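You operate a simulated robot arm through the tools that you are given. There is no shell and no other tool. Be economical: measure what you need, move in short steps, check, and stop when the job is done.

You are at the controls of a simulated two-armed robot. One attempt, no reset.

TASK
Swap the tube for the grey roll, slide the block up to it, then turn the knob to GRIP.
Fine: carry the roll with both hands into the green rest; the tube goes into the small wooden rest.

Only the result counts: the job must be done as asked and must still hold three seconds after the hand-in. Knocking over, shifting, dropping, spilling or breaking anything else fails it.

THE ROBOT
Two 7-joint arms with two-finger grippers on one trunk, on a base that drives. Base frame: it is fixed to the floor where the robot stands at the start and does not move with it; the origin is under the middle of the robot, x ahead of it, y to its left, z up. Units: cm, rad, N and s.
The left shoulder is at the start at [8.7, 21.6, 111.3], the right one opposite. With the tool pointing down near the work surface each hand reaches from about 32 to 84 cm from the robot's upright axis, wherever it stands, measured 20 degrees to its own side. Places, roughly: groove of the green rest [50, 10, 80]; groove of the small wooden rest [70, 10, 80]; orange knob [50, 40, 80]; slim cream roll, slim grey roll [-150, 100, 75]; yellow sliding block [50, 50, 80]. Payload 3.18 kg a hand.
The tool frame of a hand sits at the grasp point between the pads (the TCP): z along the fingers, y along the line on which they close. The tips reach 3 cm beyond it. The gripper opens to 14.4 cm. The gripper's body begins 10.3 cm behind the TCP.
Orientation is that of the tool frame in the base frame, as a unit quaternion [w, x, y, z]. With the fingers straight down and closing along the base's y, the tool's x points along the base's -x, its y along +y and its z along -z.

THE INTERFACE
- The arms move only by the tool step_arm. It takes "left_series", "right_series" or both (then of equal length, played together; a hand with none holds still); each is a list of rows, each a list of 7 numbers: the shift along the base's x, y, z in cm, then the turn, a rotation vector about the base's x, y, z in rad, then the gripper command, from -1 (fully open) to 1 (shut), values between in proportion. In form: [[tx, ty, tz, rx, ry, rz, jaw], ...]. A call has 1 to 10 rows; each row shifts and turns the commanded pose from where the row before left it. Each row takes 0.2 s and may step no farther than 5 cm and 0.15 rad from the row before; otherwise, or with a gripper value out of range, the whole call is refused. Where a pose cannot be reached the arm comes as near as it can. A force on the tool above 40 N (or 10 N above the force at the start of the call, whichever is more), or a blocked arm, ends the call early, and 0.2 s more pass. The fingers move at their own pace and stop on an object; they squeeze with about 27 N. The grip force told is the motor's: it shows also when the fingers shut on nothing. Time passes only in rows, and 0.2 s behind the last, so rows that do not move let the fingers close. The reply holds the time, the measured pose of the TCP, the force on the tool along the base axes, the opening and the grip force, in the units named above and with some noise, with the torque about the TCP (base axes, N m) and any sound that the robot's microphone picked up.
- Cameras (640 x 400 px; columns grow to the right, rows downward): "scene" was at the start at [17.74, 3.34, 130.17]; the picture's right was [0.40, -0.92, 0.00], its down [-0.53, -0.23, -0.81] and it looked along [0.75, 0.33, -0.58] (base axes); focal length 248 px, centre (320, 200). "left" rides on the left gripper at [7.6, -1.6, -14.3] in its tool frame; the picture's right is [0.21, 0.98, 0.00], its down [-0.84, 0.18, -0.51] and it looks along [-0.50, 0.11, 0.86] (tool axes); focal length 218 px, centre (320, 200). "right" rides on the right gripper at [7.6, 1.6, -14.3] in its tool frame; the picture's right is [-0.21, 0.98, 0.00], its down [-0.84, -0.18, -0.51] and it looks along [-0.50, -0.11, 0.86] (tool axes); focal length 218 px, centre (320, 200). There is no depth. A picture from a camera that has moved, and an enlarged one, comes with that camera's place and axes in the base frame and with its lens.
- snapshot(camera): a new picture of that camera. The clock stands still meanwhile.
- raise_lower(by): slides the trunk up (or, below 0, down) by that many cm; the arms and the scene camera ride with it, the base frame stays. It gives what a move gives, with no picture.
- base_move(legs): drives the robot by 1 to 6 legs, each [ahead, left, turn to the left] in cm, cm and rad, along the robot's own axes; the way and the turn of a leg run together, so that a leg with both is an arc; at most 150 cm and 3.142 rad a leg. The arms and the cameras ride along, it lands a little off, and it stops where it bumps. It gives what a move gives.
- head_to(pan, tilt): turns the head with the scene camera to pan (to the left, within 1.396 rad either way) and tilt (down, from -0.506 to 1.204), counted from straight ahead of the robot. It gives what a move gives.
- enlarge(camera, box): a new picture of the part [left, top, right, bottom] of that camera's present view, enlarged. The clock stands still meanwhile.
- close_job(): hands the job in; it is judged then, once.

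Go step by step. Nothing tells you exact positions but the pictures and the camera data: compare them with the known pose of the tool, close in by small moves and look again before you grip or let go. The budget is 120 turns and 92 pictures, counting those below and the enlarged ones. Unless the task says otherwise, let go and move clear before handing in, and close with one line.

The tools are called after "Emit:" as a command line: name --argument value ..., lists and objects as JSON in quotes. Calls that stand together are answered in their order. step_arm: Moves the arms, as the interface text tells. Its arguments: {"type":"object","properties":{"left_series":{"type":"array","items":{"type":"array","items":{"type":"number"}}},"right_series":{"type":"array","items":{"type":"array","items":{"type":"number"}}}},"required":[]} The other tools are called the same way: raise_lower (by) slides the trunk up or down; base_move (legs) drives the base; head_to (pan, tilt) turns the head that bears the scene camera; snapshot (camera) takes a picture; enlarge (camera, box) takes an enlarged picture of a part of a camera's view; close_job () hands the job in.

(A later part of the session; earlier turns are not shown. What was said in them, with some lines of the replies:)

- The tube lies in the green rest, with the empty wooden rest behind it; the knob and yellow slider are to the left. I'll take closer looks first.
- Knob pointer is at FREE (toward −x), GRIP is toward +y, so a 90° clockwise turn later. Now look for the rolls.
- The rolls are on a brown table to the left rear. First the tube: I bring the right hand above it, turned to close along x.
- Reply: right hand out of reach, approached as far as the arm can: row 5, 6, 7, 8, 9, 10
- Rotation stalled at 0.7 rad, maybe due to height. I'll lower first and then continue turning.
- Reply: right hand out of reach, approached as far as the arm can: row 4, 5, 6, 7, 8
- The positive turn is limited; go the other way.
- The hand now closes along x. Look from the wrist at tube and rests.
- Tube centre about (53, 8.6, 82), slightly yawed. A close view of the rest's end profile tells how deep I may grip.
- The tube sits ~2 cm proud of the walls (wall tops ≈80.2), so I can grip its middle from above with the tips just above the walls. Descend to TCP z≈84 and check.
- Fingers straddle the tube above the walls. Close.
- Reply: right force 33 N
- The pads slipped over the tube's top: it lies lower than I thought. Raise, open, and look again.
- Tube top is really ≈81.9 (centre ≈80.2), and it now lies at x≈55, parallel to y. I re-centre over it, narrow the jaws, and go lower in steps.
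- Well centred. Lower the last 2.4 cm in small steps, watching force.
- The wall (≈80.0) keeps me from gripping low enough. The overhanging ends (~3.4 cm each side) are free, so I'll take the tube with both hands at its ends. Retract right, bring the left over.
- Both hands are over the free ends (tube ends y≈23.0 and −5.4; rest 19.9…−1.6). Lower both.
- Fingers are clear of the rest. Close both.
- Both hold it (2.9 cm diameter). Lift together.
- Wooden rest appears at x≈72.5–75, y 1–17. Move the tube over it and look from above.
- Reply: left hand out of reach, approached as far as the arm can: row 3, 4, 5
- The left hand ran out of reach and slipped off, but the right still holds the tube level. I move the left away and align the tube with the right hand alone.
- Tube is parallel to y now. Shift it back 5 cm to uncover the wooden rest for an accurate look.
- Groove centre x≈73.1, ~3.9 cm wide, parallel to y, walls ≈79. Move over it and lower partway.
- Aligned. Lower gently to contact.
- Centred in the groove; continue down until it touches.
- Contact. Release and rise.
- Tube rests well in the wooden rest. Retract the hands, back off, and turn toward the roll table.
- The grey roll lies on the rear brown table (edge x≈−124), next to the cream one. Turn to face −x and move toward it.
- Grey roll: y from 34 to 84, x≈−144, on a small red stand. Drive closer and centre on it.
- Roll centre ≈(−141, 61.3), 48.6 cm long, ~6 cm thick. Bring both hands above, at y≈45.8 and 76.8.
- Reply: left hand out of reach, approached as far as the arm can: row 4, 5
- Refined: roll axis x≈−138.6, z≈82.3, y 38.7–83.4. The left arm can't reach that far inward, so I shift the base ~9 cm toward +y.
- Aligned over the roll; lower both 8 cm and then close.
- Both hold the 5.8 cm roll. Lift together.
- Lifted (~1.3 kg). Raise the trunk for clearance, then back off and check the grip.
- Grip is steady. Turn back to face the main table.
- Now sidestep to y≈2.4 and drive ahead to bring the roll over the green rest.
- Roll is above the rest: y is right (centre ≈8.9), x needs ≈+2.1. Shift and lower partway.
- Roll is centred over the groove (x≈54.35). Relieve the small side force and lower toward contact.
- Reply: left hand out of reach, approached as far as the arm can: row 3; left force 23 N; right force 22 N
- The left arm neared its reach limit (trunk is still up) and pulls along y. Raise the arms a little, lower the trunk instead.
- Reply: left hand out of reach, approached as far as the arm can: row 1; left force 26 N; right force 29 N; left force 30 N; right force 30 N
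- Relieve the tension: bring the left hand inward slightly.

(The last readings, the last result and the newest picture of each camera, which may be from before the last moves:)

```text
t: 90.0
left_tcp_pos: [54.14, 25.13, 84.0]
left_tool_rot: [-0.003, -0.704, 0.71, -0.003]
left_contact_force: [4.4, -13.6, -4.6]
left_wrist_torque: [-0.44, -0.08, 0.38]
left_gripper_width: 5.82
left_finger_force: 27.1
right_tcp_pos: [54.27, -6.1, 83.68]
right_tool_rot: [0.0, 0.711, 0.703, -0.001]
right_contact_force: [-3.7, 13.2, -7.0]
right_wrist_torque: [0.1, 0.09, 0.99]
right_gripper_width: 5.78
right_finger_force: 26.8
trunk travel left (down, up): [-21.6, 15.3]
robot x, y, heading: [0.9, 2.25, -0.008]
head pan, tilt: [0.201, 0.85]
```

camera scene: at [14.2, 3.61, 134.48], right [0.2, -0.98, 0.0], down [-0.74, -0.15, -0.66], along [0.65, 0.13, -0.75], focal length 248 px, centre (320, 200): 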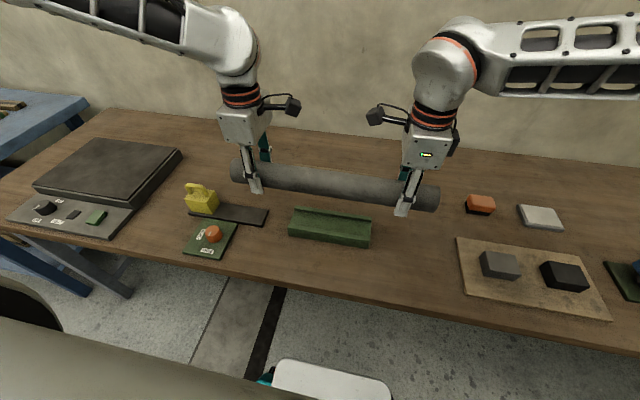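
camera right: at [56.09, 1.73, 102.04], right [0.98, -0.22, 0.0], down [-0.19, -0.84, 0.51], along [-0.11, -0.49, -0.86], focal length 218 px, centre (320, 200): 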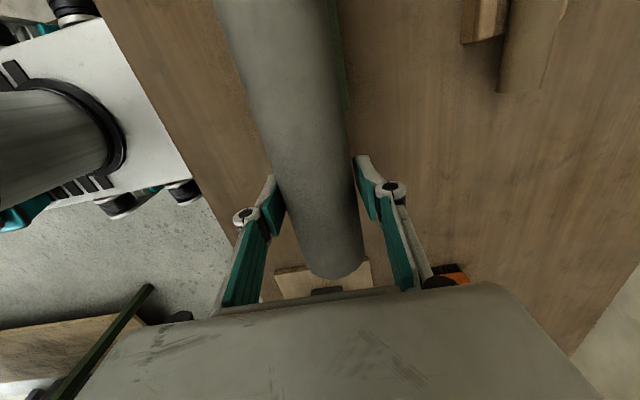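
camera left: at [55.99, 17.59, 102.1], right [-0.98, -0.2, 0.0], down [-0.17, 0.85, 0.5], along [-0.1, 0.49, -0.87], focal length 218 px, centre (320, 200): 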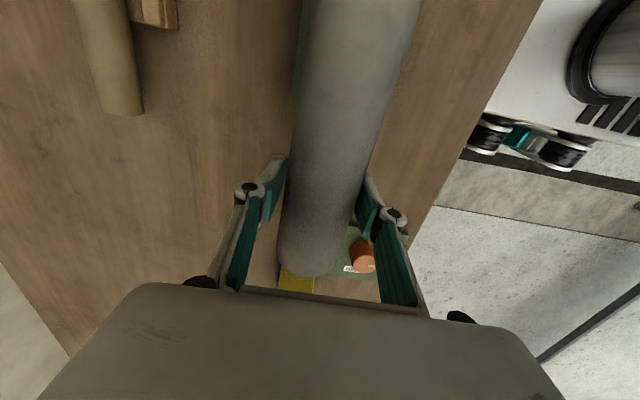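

Emit:
step_arm --left_series '[[0.05, -0.25, -0.1, 0, 0, 0, 1], [0, 0, -0.1, 0, 0, 0, 1], [0, 0, 0, 0, 0, 0, 1]]'

Emit:
raise_lower --by -0.8

Emit:
enlarge --camera "scene" --box '[240, 150, 440, 275]'

```text
t: 90.8
left_tcp_pos: [54.29, 24.94, 83.77]
left_tool_rot: [-0.002, -0.704, 0.71, -0.002]
left_contact_force: [3.3, 11.6, -0.8]
left_wrist_torque: [-0.73, -0.08, 0.3]
left_gripper_width: 5.84
left_finger_force: 27.0
right_tcp_pos: [54.23, -6.19, 83.7]
right_tool_rot: [0.0, 0.712, 0.702, -0.001]
right_contact_force: [-4.2, -10.5, -10.8]
right_wrist_torque: [-0.78, 0.07, 0.9]
right_gripper_width: 5.81
right_finger_force: 27.1
trunk travel left (down, up): [-21.6, 15.3]
robot x, y, heading: [0.42, 2.21, -0.005]
head pan, tilt: [0.201, 0.85]
```

```text
t: 91.4
left_tcp_pos: [54.13, 25.05, 82.97]
left_tool_rot: [-0.002, -0.704, 0.711, -0.001]
left_contact_force: [4.6, 25.0, -4.9]
left_wrist_torque: [-0.33, -0.15, 0.64]
left_gripper_width: 5.83
left_finger_force: 26.5
right_tcp_pos: [54.24, -6.23, 83.02]
right_tool_rot: [0.001, 0.712, 0.702, 0.0]
right_contact_force: [-4.0, -24.2, -8.1]
right_wrist_torque: [-0.26, 0.07, 0.77]
right_gripper_width: 5.79
right_finger_force: 27.2
trunk travel left (down, up): [-20.8, 16.1]
robot x, y, heading: [0.76, 2.53, -0.008]
head pan, tilt: [0.201, 0.85]
```

```text
3.20 times, centred on (340, 212) of scene
camera zoom: at [17.15, 3.6, 129.52], right [0.2, -0.98, 0.0], down [-0.74, -0.15, -0.66], along [0.65, 0.13, -0.75], focal length 795 px, centre (256, 160)
```

zoom: 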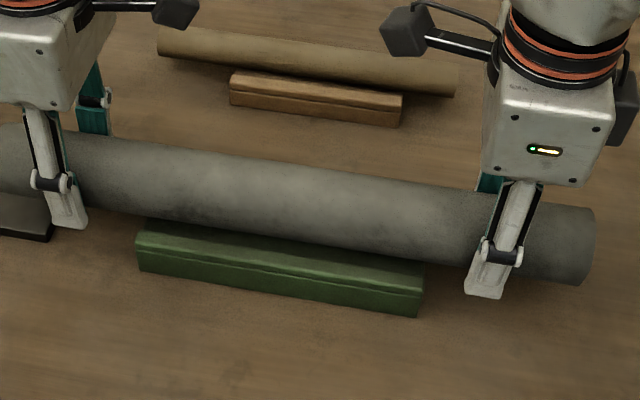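

Emit:
step_arm --left_series '[[0, 0.2, 0, 0, 0, 0, 1], [0, 0, -0.3, 0, 0, 0, 1], [0, 0, 0, 0, 0, 0, 1]]' --right_series '[[0, 0, 0, 0, 0, 0, 1], [0, 0, -0.3, 0, 0, 0, 1], [0, 0, 0, 0, 0, 0, 1]]'

Emit:
raise_lower --by -0.4

```text
t: 92.2
left_tcp_pos: [54.32, 25.11, 82.56]
left_tool_rot: [-0.003, -0.704, 0.711, -0.001]
left_contact_force: [4.1, 22.2, -6.3]
left_wrist_torque: [0.29, -0.06, 0.95]
left_gripper_width: 5.8
left_finger_force: 27.5
right_tcp_pos: [54.19, -6.04, 82.66]
right_tool_rot: [-0.001, 0.711, 0.703, -0.001]
right_contact_force: [-4.5, -21.9, -4.6]
right_wrist_torque: [0.1, 0.04, 0.37]
right_gripper_width: 5.79
right_finger_force: 27.0
trunk travel left (down, up): [-20.8, 16.1]
robot x, y, heading: [0.55, 1.99, -0.008]
head pan, tilt: [0.201, 0.85]
```

```text
t: 92.7
left_tcp_pos: [54.32, 25.08, 82.34]
left_tool_rot: [-0.005, -0.703, 0.711, -0.002]
left_contact_force: [1.2, 25.8, -2.2]
left_wrist_torque: [0.13, -0.04, 0.68]
left_gripper_width: 5.81
left_finger_force: 26.9
right_tcp_pos: [54.17, -6.01, 82.25]
right_tool_rot: [0.0, 0.711, 0.703, -0.001]
right_contact_force: [-4.3, -23.4, -2.5]
right_wrist_torque: [-0.05, 0.1, 0.5]
right_gripper_width: 5.8
right_finger_force: 27.4
trunk travel left (down, up): [-20.4, 16.5]
robot x, y, heading: [0.78, 2.2, -0.001]
head pan, tilt: [0.201, 0.85]
```

Contact begins (supported weight drops). A touch more and check.

Emit:
step_arm --left_series '[[0, 0.15, -0.1, 0, 0, 0, 1], [0, 0.1, -0.1, 0, 0, 0, 1], [0, 0, 0, 0, 0, 0, 1]]' --right_series '[[0, 0, -0.1, 0, 0, 0, 1], [0, 0, -0.1, 0, 0, 0, 1], [0, 0, 0, 0, 0, 0, 1]]'

Emit:
snapshot --camera "right"

Emit:
snapshot --camera "left"

Emit:
enlarge --camera "scene" --box '[220, 150, 440, 285]'

```text
t: 93.5
left_tcp_pos: [54.22, 25.08, 82.18]
left_tool_rot: [-0.004, -0.703, 0.711, -0.004]
left_contact_force: [1.0, 14.4, 2.5]
left_wrist_torque: [0.1, 0.29, 0.25]
left_gripper_width: 5.82
left_finger_force: 26.9
right_tcp_pos: [54.16, -6.09, 82.23]
right_tool_rot: [0.001, 0.711, 0.703, 0.002]
right_contact_force: [-4.8, -21.4, 11.3]
right_wrist_torque: [-0.33, -0.1, 0.59]
right_gripper_width: 5.79
right_finger_force: 27.1
trunk travel left (down, up): [-20.4, 16.5]
robot x, y, heading: [1.14, 1.88, -0.001]
head pan, tilt: [0.201, 0.85]
```

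```text
31 pictures are left
camera right: at [55.92, 1.65, 96.66], right [0.98, -0.22, 0.0], down [-0.19, -0.84, 0.5], along [-0.11, -0.49, -0.86], focal length 218 px, centre (320, 200)
```

right: 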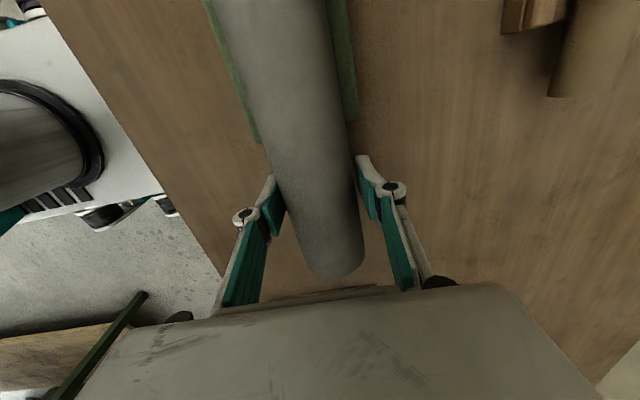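

```text
30 pictures are left
camera left: at [55.72, 17.58, 96.74], right [-0.98, -0.2, 0.0], down [-0.17, 0.85, 0.5], along [-0.1, 0.49, -0.87], focal length 218 px, centre (320, 200)
```

left: 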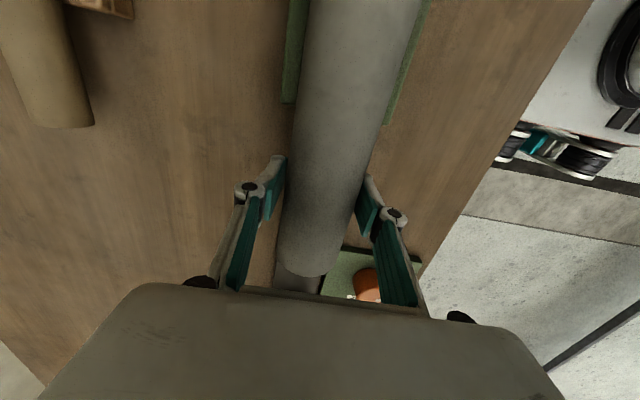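

```text
2.91 times, centred on (330, 218) of scene
camera zoom: at [17.35, 3.52, 129.14], right [0.2, -0.98, 0.0], down [-0.74, -0.15, -0.66], along [0.65, 0.13, -0.75], focal length 723 px, centre (291, 149)
```

zoom: 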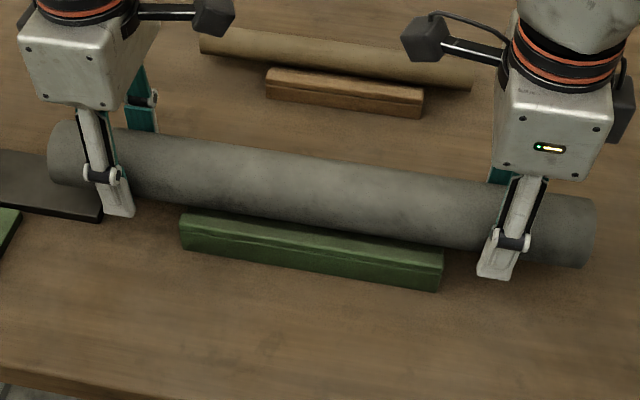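

The roll sits between both walls with weight on the rest. Open both hands together slightly, and rise.

Emit:
step_arm --left_series '[[0, 0, 0, 0, 0, 0, 0.1], [0, 0, 0, 0, 0, 0, -0.05], [0, 0, 0, 0, 0, 0, -0.05]]' --right_series '[[0, 0, 0, 0, 0, 0, 0.1], [0, 0, 0, 0, 0, 0, -0.05], [0, 0, 0, 0, 0, 0, -0.05]]'

Emit:
enlarge --camera "scene" --box '[220, 150, 440, 285]'

```text
t: 94.3
left_tcp_pos: [54.12, 25.28, 82.19]
left_tool_rot: [-0.004, -0.704, 0.711, -0.003]
left_contact_force: [0.9, 0.0, -0.3]
left_wrist_torque: [0.03, -0.01, 0.0]
left_gripper_width: 7.57
left_finger_force: 0.1
right_tcp_pos: [54.11, -6.02, 82.13]
right_tool_rot: [-0.001, 0.71, 0.704, 0.0]
right_contact_force: [0.6, -1.4, 0.5]
right_wrist_torque: [-0.03, -0.05, 0.02]
right_gripper_width: 7.57
right_finger_force: 0.0
trunk travel left (down, up): [-20.4, 16.5]
robot x, y, heading: [1.29, 2.41, -0.002]
head pan, tilt: [0.201, 0.85]
```

```text
2.91 times, centred on (330, 218) of scene
camera zoom: at [17.48, 3.59, 129.09], right [0.2, -0.98, 0.0], down [-0.74, -0.15, -0.66], along [0.65, 0.13, -0.75], focal length 723 px, centre (291, 149)
```

zoom: 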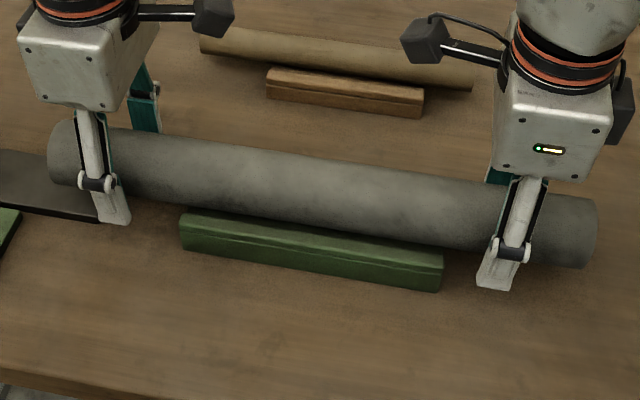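

Stable. Rise straight up; then move right hand back and left hand toward the slider.

Emit:
step_arm --left_series '[[0, 0, 2, 0, 0, 0, -0.05], [0, 0, 4, 0, 0, 0, -0.05], [0, 0, 4, 0, 0, 0, -0.05], [0, 0, 4, 0, 0, 0, -0.05], [-2, 2, 2, 0, 0, 0, -0.05], [-2, 3, 0, 0, 0, 0, -0.05], [-2, 3, 0, 0, 0, 0, -0.05], [-1, 3, 0, 0, 0, 0, -0.05]]' --right_series '[[0, 0, 2, 0, 0, 0, -0.05], [0, 0, 4, 0, 0, 0, -0.05], [0, 0, 4, 0, 0, 0, -0.05], [0, 0, 4, 0, 0, 0, -0.05], [-2, -3, 1, 0, 0, 0, -0.05], [-2, -4, 0, 0, 0, 0, -0.05], [-2, -4, 0, 0, 0, 0, -0.05], [-2, -4, 0, 0, 0, 0, -0.05]]'

Emit:
head_to --pan 0.5 --tilt 0.8

Emit:
snapshot --camera "scene"

Emit:
snapshot --camera "left"

```text
t: 96.1
left_tcp_pos: [47.1, 36.05, 98.25]
left_tool_rot: [-0.003, -0.703, 0.711, -0.004]
left_contact_force: [-0.6, 0.0, -0.5]
left_wrist_torque: [-0.01, -0.05, 0.01]
left_gripper_width: 7.54
left_finger_force: 0.1
right_tcp_pos: [46.27, -21.23, 97.28]
right_tool_rot: [0.001, 0.711, 0.703, 0.001]
right_contact_force: [-0.4, 0.4, 0.4]
right_wrist_torque: [0.02, -0.02, 0.0]
right_gripper_width: 7.55
right_finger_force: 0.2
trunk travel left (down, up): [-20.4, 16.5]
robot x, y, heading: [0.84, 2.2, -0.005]
head pan, tilt: [0.201, 0.85]
```

```text
t: 96.9
left_tcp_pos: [47.04, 36.11, 97.98]
left_tool_rot: [-0.004, -0.703, 0.711, -0.003]
left_contact_force: [-1.0, 0.0, 0.3]
left_wrist_torque: [0.01, 0.02, -0.01]
left_gripper_width: 7.54
left_finger_force: 0.1
right_tcp_pos: [46.21, -21.01, 97.07]
right_tool_rot: [-0.001, 0.711, 0.703, 0.001]
right_contact_force: [0.0, -0.1, -0.5]
right_wrist_torque: [0.0, -0.03, -0.02]
right_gripper_width: 7.56
right_finger_force: 0.0
trunk travel left (down, up): [-20.4, 16.5]
robot x, y, heading: [0.54, 2.18, -0.008]
head pan, tilt: [0.499, 0.799]
```

```text
27 pictures are left
camera scene: at [16.9, 5.88, 129.49], right [0.48, -0.88, 0.0], down [-0.63, -0.34, -0.7], along [0.61, 0.33, -0.72], focal length 248 px, centre (320, 200)
```

scene: 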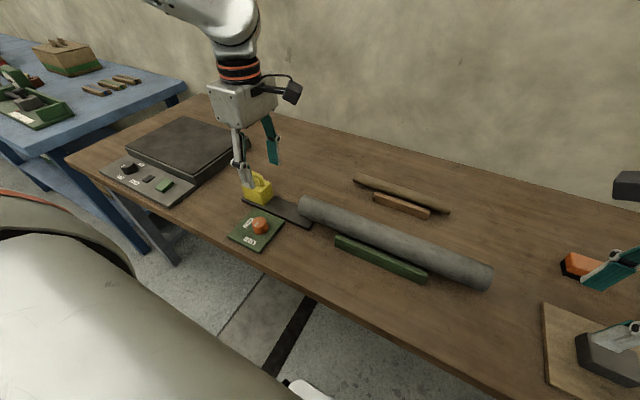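

```text
26 pictures are left
camera left: at [48.76, 28.68, 112.53], right [-0.98, -0.2, 0.0], down [-0.17, 0.85, 0.5], along [-0.1, 0.49, -0.87], focal length 218 px, centre (320, 200)
```

left: 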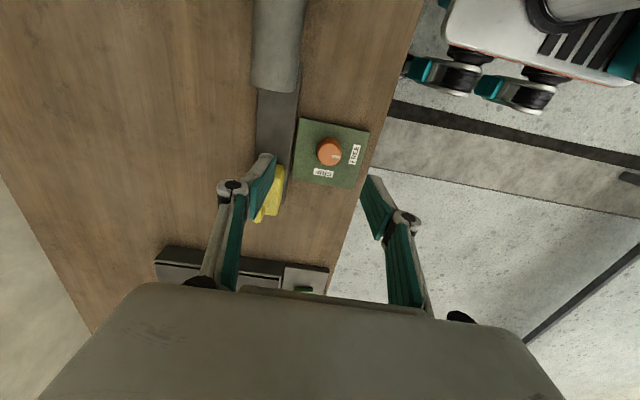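

Roll is seated; its north end is at y≈31.7, and the slider block is at y≈43–50, x≈53. A closer look at block and knob.

Emit:
enlarge --camera "scene" --box '[210, 160, 350, 260]'

Emit:
enlarge --camera "left" --box '[220, 80, 400, 240]'

```text
4.00 times, centred on (280, 210) of scene
camera zoom: at [16.9, 5.88, 129.49], right [0.48, -0.88, 0.0], down [-0.63, -0.34, -0.7], along [0.61, 0.33, -0.72], focal length 994 px, centre (480, 160)
```

zoom: 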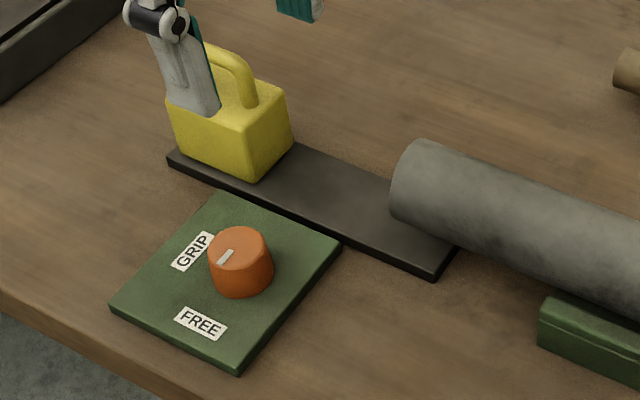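

```text
2.50 times, centred on (310, 160) of left
camera zoom: at [48.76, 28.68, 112.53], right [-0.98, -0.2, 0.0], down [-0.17, 0.85, 0.5], along [-0.1, 0.49, -0.87], focal length 546 px, centre (345, 300)
```

zoom: 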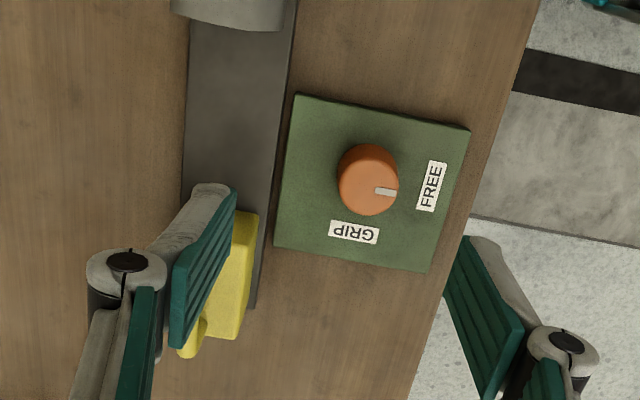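

Block occupies x 51–56, y 42.8–49.4, top ≈81. I'll push it with closed left fingers from its north side. Go above y≈53 and lower.

Emit:
step_arm --left_series '[[1.6, 4.3, 0, 0, 0, 0, 1], [1.6, 4.3, 0, 0, 0, 0, 1], [1.6, 4.3, 0, 0, 0, 0, 1], [1.6, 4.3, 0, 0, 0, 0, 1], [0, 0, -4, 0, 0, 0, 1], [0, 0, -4, 0, 0, 0, 1], [0, 0, 0, 0, 0, 0, 1]]'

Emit:
enlarge --camera "scene" --box '[210, 130, 350, 230]'

```text
t: 98.5
left_tcp_pos: [53.69, 53.38, 90.17]
left_tool_rot: [-0.004, -0.704, 0.71, -0.002]
left_contact_force: [-0.2, -0.3, 0.3]
left_wrist_torque: [0.03, -0.02, 0.03]
left_gripper_width: 0.0
left_finger_force: 27.1
right_tcp_pos: [46.26, -21.11, 97.19]
right_tool_rot: [-0.001, 0.71, 0.704, 0.0]
right_contact_force: [0.3, 0.6, 0.3]
right_wrist_torque: [-0.01, 0.0, 0.01]
right_gripper_width: 7.58
right_finger_force: 0.1
trunk travel left (down, up): [-20.4, 16.5]
robot x, y, heading: [0.97, 2.22, -0.004]
head pan, tilt: [0.499, 0.799]
```

```text
4.00 times, centred on (280, 180) of scene
camera zoom: at [16.86, 5.87, 129.51], right [0.48, -0.88, 0.0], down [-0.63, -0.34, -0.7], along [0.61, 0.33, -0.72], focal length 994 px, centre (480, 280)
```

zoom: 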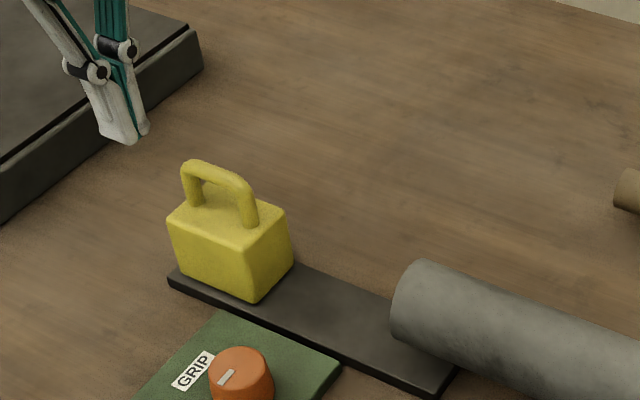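

Emit:
step_arm --left_series '[[-0.2, 0, -3, 0, 0, 0, 1], [0, 0, -3, 0, 0, 0, 1], [0, 0, -2.2, 0, 0, 0, 1], [0, -1, 0, 0, 0, 0, 1], [0, -1, 0, 0, 0, 0, 1], [0, 0, 0, 0, 0, 0, 1]]'

Emit:
enlarge --camera "scene" --box '[210, 130, 350, 230]'

```text
t: 99.9
left_tcp_pos: [53.4, 51.31, 81.95]
left_tool_rot: [-0.004, -0.704, 0.71, -0.003]
left_contact_force: [-0.1, -0.6, 1.1]
left_wrist_torque: [0.01, 0.01, 0.01]
left_gripper_width: 0.0
left_finger_force: 27.0
right_tcp_pos: [46.16, -21.09, 97.23]
right_tool_rot: [-0.001, 0.711, 0.703, 0.001]
right_contact_force: [0.6, 1.3, 0.7]
right_wrist_torque: [0.0, 0.02, 0.0]
right_gripper_width: 7.55
right_finger_force: 0.1
trunk travel left (down, up): [-20.4, 16.5]
robot x, y, heading: [0.67, 2.33, 0.001]
head pan, tilt: [0.499, 0.799]
```

```text
4.00 times, centred on (280, 180) of scene
camera zoom: at [16.9, 5.9, 129.49], right [0.48, -0.88, 0.0], down [-0.63, -0.34, -0.7], along [0.61, 0.33, -0.72], focal length 994 px, centre (480, 280)
```

zoom: 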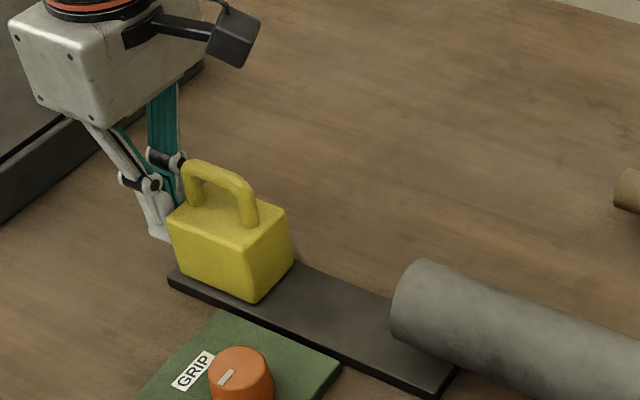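

Finger is right behind the block. Push along −y, first 8 cm.

Emit:
step_arm --left_series '[[0, -0.8, 0, 0, 0, 0, 1], [0, -0.8, 0, 0, 0, 0, 1], [0, -0.8, 0, 0, 0, 0, 1], [0, -0.8, 0, 0, 0, 0, 1], [0, -0.8, 0, 0, 0, 0, 1], [0, -0.8, 0, 0, 0, 0, 1], [0, -0.8, 0, 0, 0, 0, 1], [0, -0.8, 0, 0, 0, 0, 1], [0, -0.8, 0, 0, 0, 0, 1], [0, -0.8, 0, 0, 0, 0, 1]]'

Emit:
enlarge --camera "scene" --box '[230, 150, 370, 250]'

```text
t: 102.1
left_tcp_pos: [53.45, 43.46, 81.96]
left_tool_rot: [-0.005, -0.705, 0.709, -0.004]
left_contact_force: [0.7, 0.8, 0.9]
left_wrist_torque: [0.03, 0.01, 0.0]
left_gripper_width: 0.0
left_finger_force: 26.9
right_tcp_pos: [46.14, -21.09, 97.17]
right_tool_rot: [-0.001, 0.711, 0.703, 0.001]
right_contact_force: [0.1, 0.7, 0.0]
right_wrist_torque: [-0.03, -0.01, 0.01]
right_gripper_width: 7.58
right_finger_force: 0.1
trunk travel left (down, up): [-20.4, 16.5]
robot x, y, heading: [0.46, 2.25, -0.003]
head pan, tilt: [0.499, 0.799]
```

```text
4.00 times, centred on (300, 200) of scene
camera zoom: at [16.91, 5.89, 129.49], right [0.48, -0.88, 0.0], down [-0.63, -0.34, -0.7], along [0.61, 0.33, -0.72], focal length 994 px, centre (400, 200)
```

zoom: 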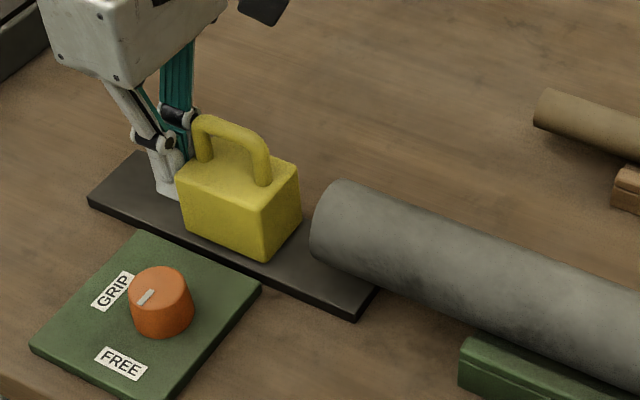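

Slides easily. Push 3 cm more in small steps.

Emit:
step_arm --left_series '[[0, -0.6, 0, 0, 0, 0, 1], [0, -0.6, 0, 0, 0, 0, 1], [0, -0.6, 0, 0, 0, 0, 1], [0, -0.6, 0, 0, 0, 0, 1], [0, -0.4, 0, 0, 0, 0, 1], [0, 0, 0, 0, 0, 0, 1]]'

Emit:
enlarge --camera "scene" --box '[260, 170, 344, 230]'

```text
t: 103.5
left_tcp_pos: [53.42, 40.67, 82.07]
left_tool_rot: [-0.004, -0.704, 0.71, -0.003]
left_contact_force: [0.3, 0.8, -0.5]
left_wrist_torque: [0.02, -0.01, 0.03]
left_gripper_width: 0.0
left_finger_force: 27.4
right_tcp_pos: [46.29, -21.09, 97.12]
right_tool_rot: [0.0, 0.71, 0.704, 0.001]
right_contact_force: [-0.1, -0.3, -0.1]
right_wrist_torque: [-0.03, -0.01, 0.01]
right_gripper_width: 7.55
right_finger_force: 0.1
trunk travel left (down, up): [-20.4, 16.5]
robot x, y, heading: [0.99, 2.35, -0.005]
head pan, tilt: [0.499, 0.799]
```

```text
6.67 times, centred on (302, 200) of scene
camera zoom: at [16.91, 5.91, 129.49], right [0.48, -0.88, 0.0], down [-0.63, -0.34, -0.7], along [0.61, 0.33, -0.72], focal length 1657 px, centre (440, 200)
```

zoom: 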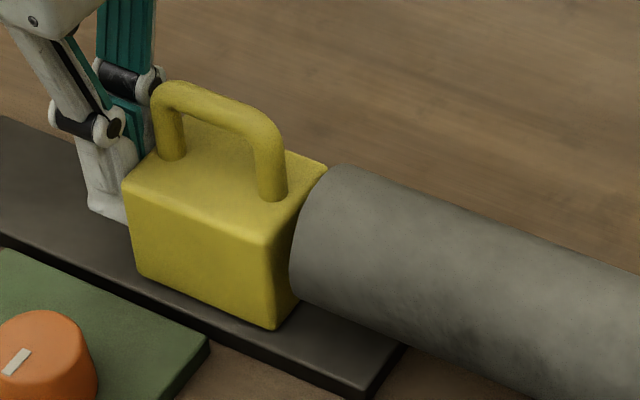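

Emit:
step_arm --left_series '[[0, -0.3, 0, 0, 0, 0, 1], [0, -0.2, 0, 0, 0, 0, 1], [0, 0, 0, 0, 0, 0, 1]]'

Emit:
snapshot --camera "left"

Emit:
enlarge --camera "scene" --box '[280, 180, 336, 220]'

```text
t: 104.3
left_tcp_pos: [53.45, 40.17, 81.96]
left_tool_rot: [-0.004, -0.704, 0.71, -0.003]
left_contact_force: [-0.2, 1.1, 0.4]
left_wrist_torque: [0.03, 0.02, 0.02]
left_gripper_width: 0.0
left_finger_force: 27.2
right_tcp_pos: [46.27, -21.15, 97.22]
right_tool_rot: [0.0, 0.711, 0.703, 0.0]
right_contact_force: [0.6, -0.1, -0.1]
right_wrist_torque: [-0.01, -0.01, 0.01]
right_gripper_width: 7.59
right_finger_force: 0.0
trunk travel left (down, up): [-20.4, 16.5]
robot x, y, heading: [0.59, 2.26, -0.005]
head pan, tilt: [0.499, 0.799]
```

```text
19 pictures are left
camera left: at [55.0, 32.61, 96.35], right [-0.98, -0.2, 0.0], down [-0.17, 0.85, 0.5], along [-0.1, 0.49, -0.87], focal length 218 px, centre (320, 200)
```

left: 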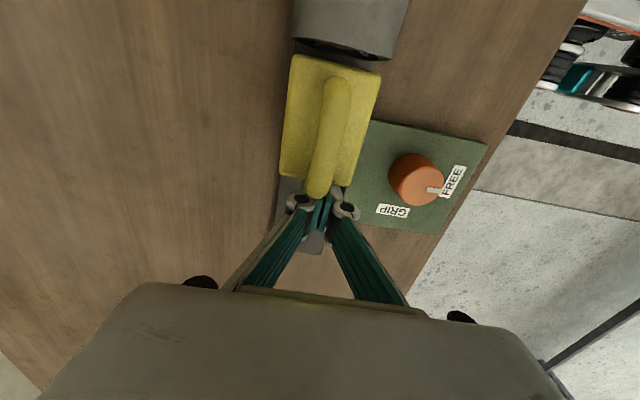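

```text
10.00 times, centred on (308, 200) of scene
camera zoom: at [16.91, 5.9, 129.49], right [0.48, -0.88, 0.0], down [-0.63, -0.34, -0.7], along [0.61, 0.33, -0.72], focal length 2485 px, centre (440, 200)
```

zoom: 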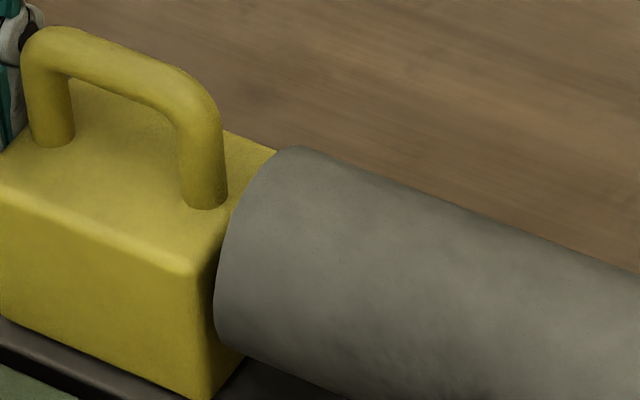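

About 0.4 cm gap remains. Approach in 0.2 cm steps.

Emit:
step_arm --left_series '[[0, -0.2, 0, 0, 0, 0, 1], [0, 0, 0, 0, 0, 0, 1]]'

Emit:
step_arm --left_series '[[0, -0.15, 0, 0, 0, 0, 1], [0, 0, 0, 0, 0, 0, 1]]'

Emit:
enlarge --camera "left" --box '[270, 20, 410, 110]'

```text
t: 104.9
left_tcp_pos: [53.42, 39.85, 81.88]
left_tool_rot: [-0.005, -0.703, 0.711, -0.003]
left_contact_force: [1.2, 1.3, 0.2]
left_wrist_torque: [0.01, 0.02, 0.02]
left_gripper_width: 0.03
left_finger_force: 27.3
right_tcp_pos: [46.2, -21.01, 97.24]
right_tool_rot: [-0.001, 0.711, 0.703, 0.0]
right_contact_force: [0.4, 0.4, 0.3]
right_wrist_torque: [0.0, 0.04, 0.01]
right_gripper_width: 7.55
right_finger_force: 0.1
trunk travel left (down, up): [-20.4, 16.5]
robot x, y, heading: [0.85, 1.95, -0.002]
head pan, tilt: [0.499, 0.799]
```

```text
t: 105.5
left_tcp_pos: [53.26, 39.71, 81.94]
left_tool_rot: [-0.005, -0.703, 0.711, -0.002]
left_contact_force: [0.5, 1.4, 0.8]
left_wrist_torque: [-0.01, -0.03, 0.02]
left_gripper_width: 0.01
left_finger_force: 27.2
right_tcp_pos: [46.22, -21.01, 97.28]
right_tool_rot: [-0.002, 0.711, 0.704, 0.0]
right_contact_force: [-0.1, -0.3, 0.8]
right_wrist_torque: [0.02, 0.0, 0.0]
right_gripper_width: 7.56
right_finger_force: 0.1
trunk travel left (down, up): [-20.4, 16.5]
robot x, y, heading: [0.93, 2.29, -0.006]
head pan, tilt: [0.499, 0.799]
```

```text
4.44 times, centred on (340, 65) of left
camera zoom: at [54.99, 32.25, 96.35], right [-0.98, -0.2, 0.0], down [-0.17, 0.85, 0.5], along [-0.1, 0.49, -0.87], focal length 970 px, centre (231, 800)
```

zoom: 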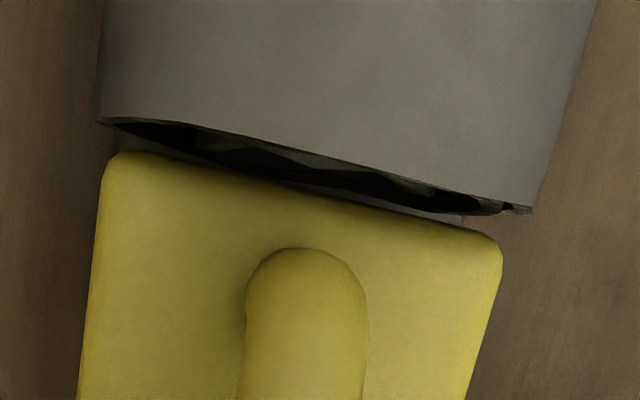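

Emit:
step_arm --left_series '[[0, -0.15, 0, 0, 0, 0, 1], [0, 0, 0, 0, 0, 0, 1]]'

Emit:
step_arm --left_series '[[0, -0.15, 0, 0, 0, 0, 1], [0, 0, 0, 0, 0, 0, 1]]'

```text
t: 106.1
left_tcp_pos: [53.37, 39.52, 81.97]
left_tool_rot: [-0.004, -0.704, 0.711, -0.004]
left_contact_force: [-0.1, 1.0, 0.5]
left_wrist_torque: [0.03, 0.0, -0.01]
left_gripper_width: 0.0
left_finger_force: 27.2
right_tcp_pos: [46.25, -21.13, 97.11]
right_tool_rot: [0.0, 0.711, 0.703, 0.0]
right_contact_force: [-0.3, -0.5, 0.5]
right_wrist_torque: [-0.02, 0.01, 0.04]
right_gripper_width: 7.59
right_finger_force: 0.0
trunk travel left (down, up): [-20.4, 16.5]
robot x, y, heading: [0.71, 2.32, -0.008]
head pan, tilt: [0.499, 0.799]
```

```text
t: 106.7
left_tcp_pos: [53.36, 39.55, 81.89]
left_tool_rot: [-0.003, -0.703, 0.711, -0.003]
left_contact_force: [-0.8, 7.9, 1.2]
left_wrist_torque: [0.18, 0.04, 0.02]
left_gripper_width: 0.61
left_finger_force: 27.2
right_tcp_pos: [46.25, -21.03, 97.23]
right_tool_rot: [0.0, 0.711, 0.704, 0.001]
right_contact_force: [-0.5, -0.5, 1.1]
right_wrist_torque: [0.0, 0.01, 0.02]
right_gripper_width: 7.55
right_finger_force: 0.0
trunk travel left (down, up): [-20.4, 16.5]
robot x, y, heading: [0.75, 2.22, -0.003]
head pan, tilt: [0.499, 0.799]
```

Force rose to 8 N: the block now touches the roll. Back off and verify.

Emit:
step_arm --left_series '[[0, 0.5, 0, 0, 0, 0, 1], [0, 1.5, 0, 0, 0, 0, 1], [0, 1, 2, 0, 0, 0, 1], [0, 0, 4, 0, 0, 0, 1], [0, 0, 4, 0, 0, 0, 1], [0, 0, 2, 0, 0, 0, 1]]'

Emit:
enlarge --camera "scene" --box '[210, 150, 350, 260]'

Emit:
snapshot --camera "left"

```text
t: 108.1
left_tcp_pos: [53.17, 42.5, 93.98]
left_tool_rot: [-0.005, -0.704, 0.71, -0.004]
left_contact_force: [1.4, -0.1, 0.6]
left_wrist_torque: [0.02, 0.02, -0.03]
left_gripper_width: 0.01
left_finger_force: 30.8
right_tcp_pos: [46.18, -21.12, 97.22]
right_tool_rot: [-0.001, 0.711, 0.704, 0.0]
right_contact_force: [0.0, -0.3, -0.4]
right_wrist_torque: [-0.04, -0.03, -0.03]
right_gripper_width: 7.55
right_finger_force: 0.1
trunk travel left (down, up): [-20.4, 16.5]
robot x, y, heading: [0.5, 1.97, -0.003]
head pan, tilt: [0.499, 0.799]
```

```text
3.64 times, centred on (280, 205) of scene
camera zoom: at [16.89, 5.89, 129.49], right [0.48, -0.88, 0.0], down [-0.63, -0.34, -0.7], along [0.61, 0.33, -0.72], focal length 904 px, centre (466, 182)
```

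zoom: 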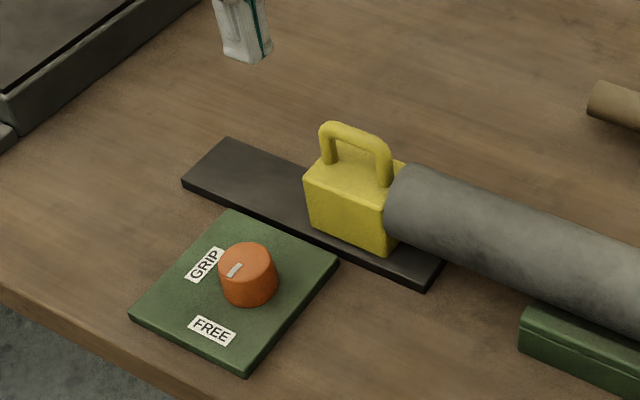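

```text
15 pictures are left
camera left: at [54.95, 34.95, 108.43], right [-0.98, -0.2, 0.0], down [-0.17, 0.85, 0.5], along [-0.1, 0.49, -0.87], focal length 218 px, centre (320, 200)
```

left: 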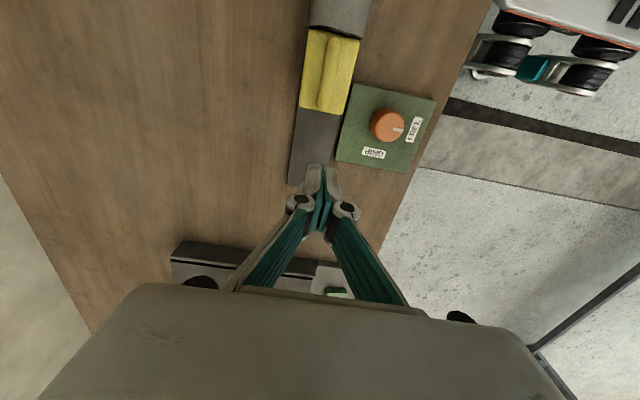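

Block touches the roll. Now the knob at ≈(45.3, 38.8), top ≈79.3. Bring the left hand above it, part open.

Emit:
step_arm --left_series '[[-4, -1.9, 0, 0, 0, 0, 0.1], [-3.9, -1.8, 0, 0, 0, 0, 0.1], [0, 0, -4, 0, 0, 0, 0.1], [0, 0, -4, 0, 0, 0, 0.1], [0, 0, 0, 0, 0, 0, 0.1]]'

Emit:
enlarge --camera "left" --box '[200, 80, 440, 240]'

Emit:
enlarge --camera "scene" --box '[210, 170, 322, 250]'

```text
t: 109.3
left_tcp_pos: [45.62, 38.85, 86.01]
left_tool_rot: [-0.005, -0.704, 0.71, -0.003]
left_contact_force: [0.3, 0.8, 0.3]
left_wrist_torque: [-0.01, -0.01, -0.01]
left_gripper_width: 6.49
left_finger_force: 0.1
right_tcp_pos: [46.35, -21.15, 97.19]
right_tool_rot: [-0.001, 0.711, 0.703, 0.0]
right_contact_force: [-0.9, 0.0, 0.2]
right_wrist_torque: [0.03, 0.01, -0.01]
right_gripper_width: 7.55
right_finger_force: 0.1
trunk travel left (down, up): [-20.4, 16.5]
robot x, y, heading: [0.98, 2.35, -0.003]
head pan, tilt: [0.499, 0.799]
```

```text
2.50 times, centred on (320, 160) of left
camera zoom: at [47.12, 31.36, 100.37], right [-0.98, -0.2, 0.0], down [-0.17, 0.85, 0.5], along [-0.1, 0.49, -0.87], focal length 546 px, centre (320, 300)
```

zoom: 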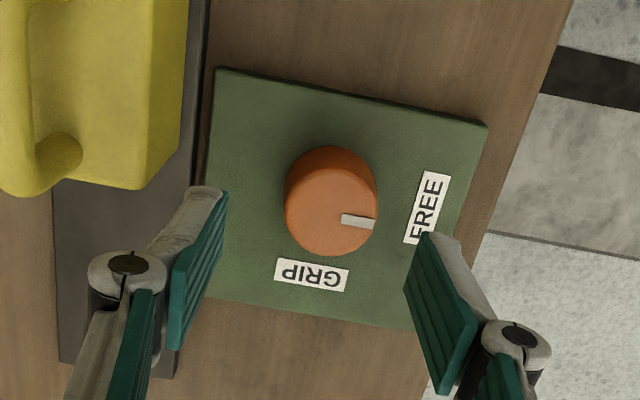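

```text
5.00 times, centred on (266, 210) of scene
camera zoom: at [16.87, 5.88, 129.51], right [0.48, -0.88, 0.0], down [-0.63, -0.34, -0.7], along [0.61, 0.33, -0.72], focal length 1242 px, centre (590, 150)
```

zoom: 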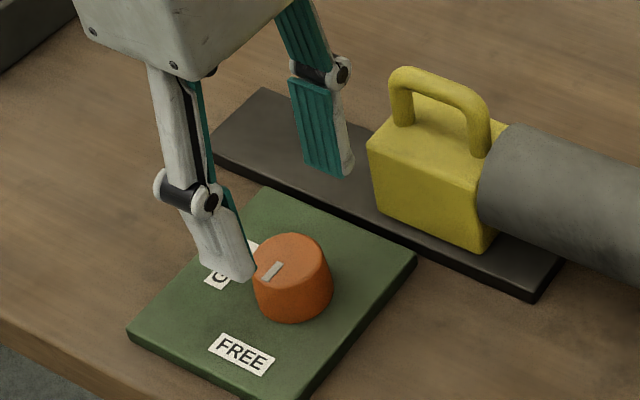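

Knob centre ≈(45.1, 38.9). Shift, descend, and grip.

Emit:
step_arm --left_series '[[-0.5, 0, -2.5, 0, 0, 0, 0.1], [0, 0, -2, 0, 0, 0, 0.1], [0, 0, -1, 0, 0, 0, 0.1], [0, 0, 0, 0, 0, 0, 0.4], [0, 0, 0, 0, 0, 0, 0.7], [0, 0, 0, 0, 0, 0, 1], [0, 0, 0, 0, 0, 0, 1]]'

Emit:
enlarge --camera "scene" --box '[210, 170, 322, 250]'

```text
t: 110.9
left_tcp_pos: [45.08, 38.77, 80.52]
left_tool_rot: [-0.005, -0.704, 0.711, -0.003]
left_contact_force: [3.6, -1.0, -1.1]
left_wrist_torque: [-0.17, -0.2, 0.0]
left_gripper_width: 3.89
left_finger_force: 45.2
right_tcp_pos: [46.2, -21.07, 97.21]
right_tool_rot: [0.0, 0.711, 0.703, 0.001]
right_contact_force: [-0.1, -0.1, -1.2]
right_wrist_torque: [0.0, -0.04, 0.0]
right_gripper_width: 7.54
right_finger_force: 0.1
trunk travel left (down, up): [-20.4, 16.5]
robot x, y, heading: [0.57, 2.4, -0.005]
head pan, tilt: [0.499, 0.799]
```

```text
5.00 times, centred on (266, 210) of scene
camera zoom: at [16.95, 5.9, 129.49], right [0.48, -0.88, 0.0], down [-0.63, -0.34, -0.7], along [0.61, 0.33, -0.72], focal length 1242 px, centre (590, 150)
```

zoom: 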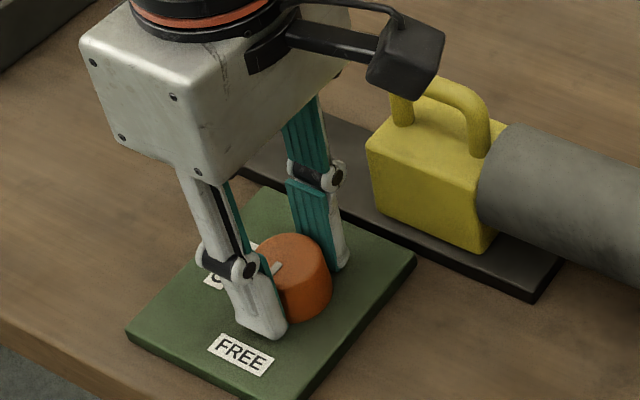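

Gripped. Turn clockwise 90°.

Emit:
step_arm --left_series '[[0, 0, 0, 0, 0, -0.12, 1], [0, 0, 0, 0, 0, -0.15, 1], [0, 0, 0, 0, 0, -0.15, 1], [0, 0, 0, 0, 0, -0.15, 1], [0, 0, 0, 0, 0, -0.15, 1], [0, 0, 0, 0, 0, -0.15, 1], [0, 0, 0, 0, 0, -0.15, 1], [0, 0, 0, 0, 0, -0.15, 1], [0, 0, 0, 0, 0, -0.15, 1], [0, 0, 0, 0, 0, -0.15, 1]]'

Emit:
enlarge --camera "scene" --box '[210, 170, 322, 250]'

```text
t: 113.1
left_tcp_pos: [44.99, 38.81, 80.51]
left_tool_rot: [-0.004, -0.045, 0.999, 0.002]
left_contact_force: [0.7, 13.7, 14.5]
left_wrist_torque: [0.26, -0.08, 0.03]
left_gripper_width: 3.89
left_finger_force: 45.4
right_tcp_pos: [46.19, -21.13, 97.25]
right_tool_rot: [0.0, 0.71, 0.704, 0.001]
right_contact_force: [0.1, 0.1, 0.7]
right_wrist_torque: [-0.01, 0.01, 0.02]
right_gripper_width: 7.59
right_finger_force: 0.1
trunk travel left (down, up): [-20.4, 16.5]
robot x, y, heading: [1.05, 2.39, -0.004]
head pan, tilt: [0.499, 0.799]
```

```text
5.00 times, centred on (266, 210) of scene
camera zoom: at [16.83, 5.95, 129.51], right [0.48, -0.88, 0.0], down [-0.63, -0.34, -0.7], along [0.61, 0.33, -0.72], focal length 1242 px, centre (590, 150)
```

zoom: 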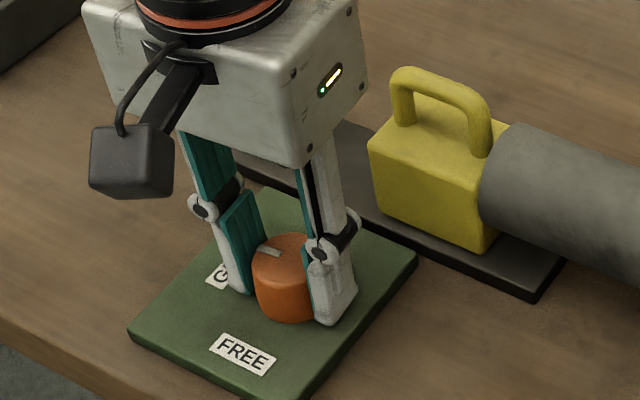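

Emit:
step_arm --left_series '[[0, 0, 0, 0, 0, -0.1, 1], [0, 0, 0, 0, 0, 0, 1], [0, 0, 0, 0, 0, 0, 0.3], [0, 0, 0, 0, 0, 0, 0.1], [0, 0, 3, 0, 0, 0, 0.1], [0, 0, 4, 0, 0, 0, 0.1], [0, 0, 4, 0, 0, 0, 0.1], [-2, 3, 3, 0, 0, 0, 0.1], [-2, 3, 0, 0, 0, 0, 0.1]]'

Emit:
enlarge --camera "left" --box '[160, 20, 480, 240]'

Emit:
snapshot --camera "scene"

```text
t: 115.1
left_tcp_pos: [40.88, 44.92, 94.54]
left_tool_rot: [-0.005, 0.005, 1.0, 0.001]
left_contact_force: [0.1, 0.0, -0.5]
left_wrist_torque: [0.01, 0.0, -0.02]
left_gripper_width: 6.48
left_finger_force: 0.1
right_tcp_pos: [46.2, -21.12, 97.26]
right_tool_rot: [0.0, 0.711, 0.704, 0.0]
right_contact_force: [-0.7, -0.7, -0.1]
right_wrist_torque: [-0.05, 0.01, -0.02]
right_gripper_width: 7.54
right_finger_force: 0.0
trunk travel left (down, up): [-20.4, 16.5]
robot x, y, heading: [1.08, 1.97, -0.005]
head pan, tilt: [0.499, 0.799]
```

```text
1.82 times, centred on (320, 130) of left
camera zoom: at [33.42, 43.31, 108.92], right [-0.2, 0.98, 0.0], down [0.85, 0.17, 0.5], along [0.49, 0.1, -0.87], focal length 397 px, centre (320, 327)
```

zoom: 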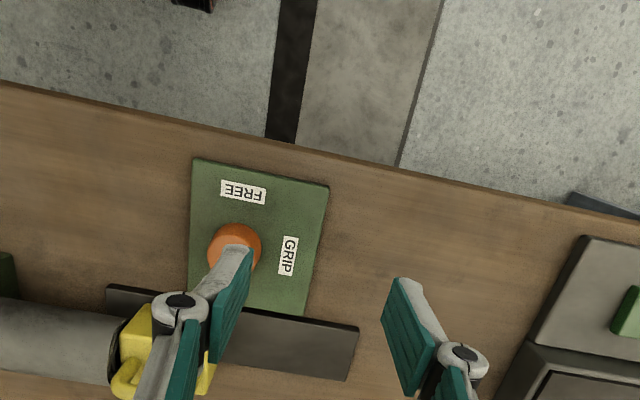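

```text
9 pictures are left
camera scene: at [16.89, 5.94, 129.49], right [0.48, -0.88, 0.0], down [-0.63, -0.34, -0.7], along [0.61, 0.33, -0.72], focal length 248 px, centre (320, 200)
```

scene: 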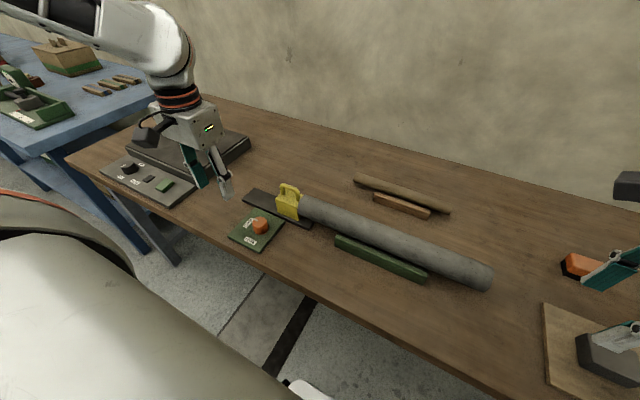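

Emit:
enlarge --camera "scene" --box '[222, 175, 334, 255]'

Emit:
enlarge --camera "scene" --box '[290, 160, 510, 300]'

```text
5.00 times, centred on (278, 215) of scene
camera zoom: at [16.89, 5.94, 129.49], right [0.48, -0.88, 0.0], down [-0.63, -0.34, -0.7], along [0.61, 0.33, -0.72], focal length 1242 px, centre (530, 125)
```

zoom: 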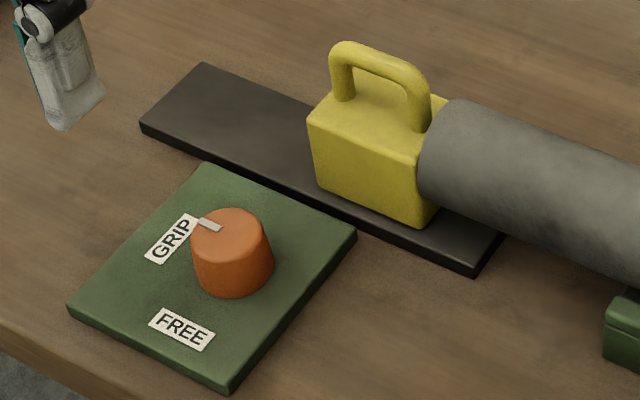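

```text
2.86 times, centred on (400, 230) of scene
camera zoom: at [16.89, 5.94, 129.49], right [0.48, -0.88, 0.0], down [-0.63, -0.34, -0.7], along [0.61, 0.33, -0.72], focal length 710 px, centre (91, 114)
```

zoom: 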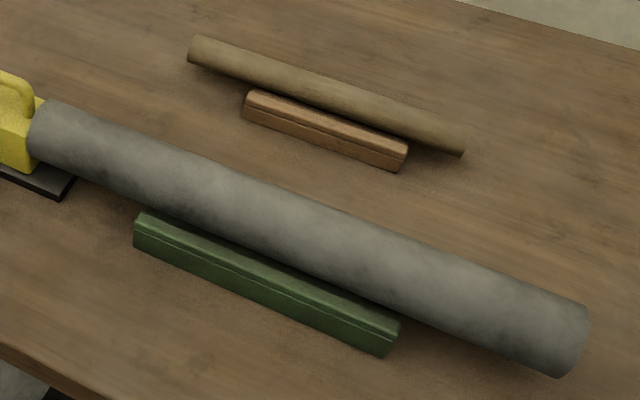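

The pointer shows GRIP, the block touches the roll, and the roll sits in the green rest with the tube in the wooden one. Both hands are clear, so I hand in.

Emit:
close_job

```text
The job is handed in.
```

The job is handed in: the tube is in the small wooden rest, the grey roll (carried with both hands) is in the green rest, the block is slid up against the roll, and the knob points to GRIP.
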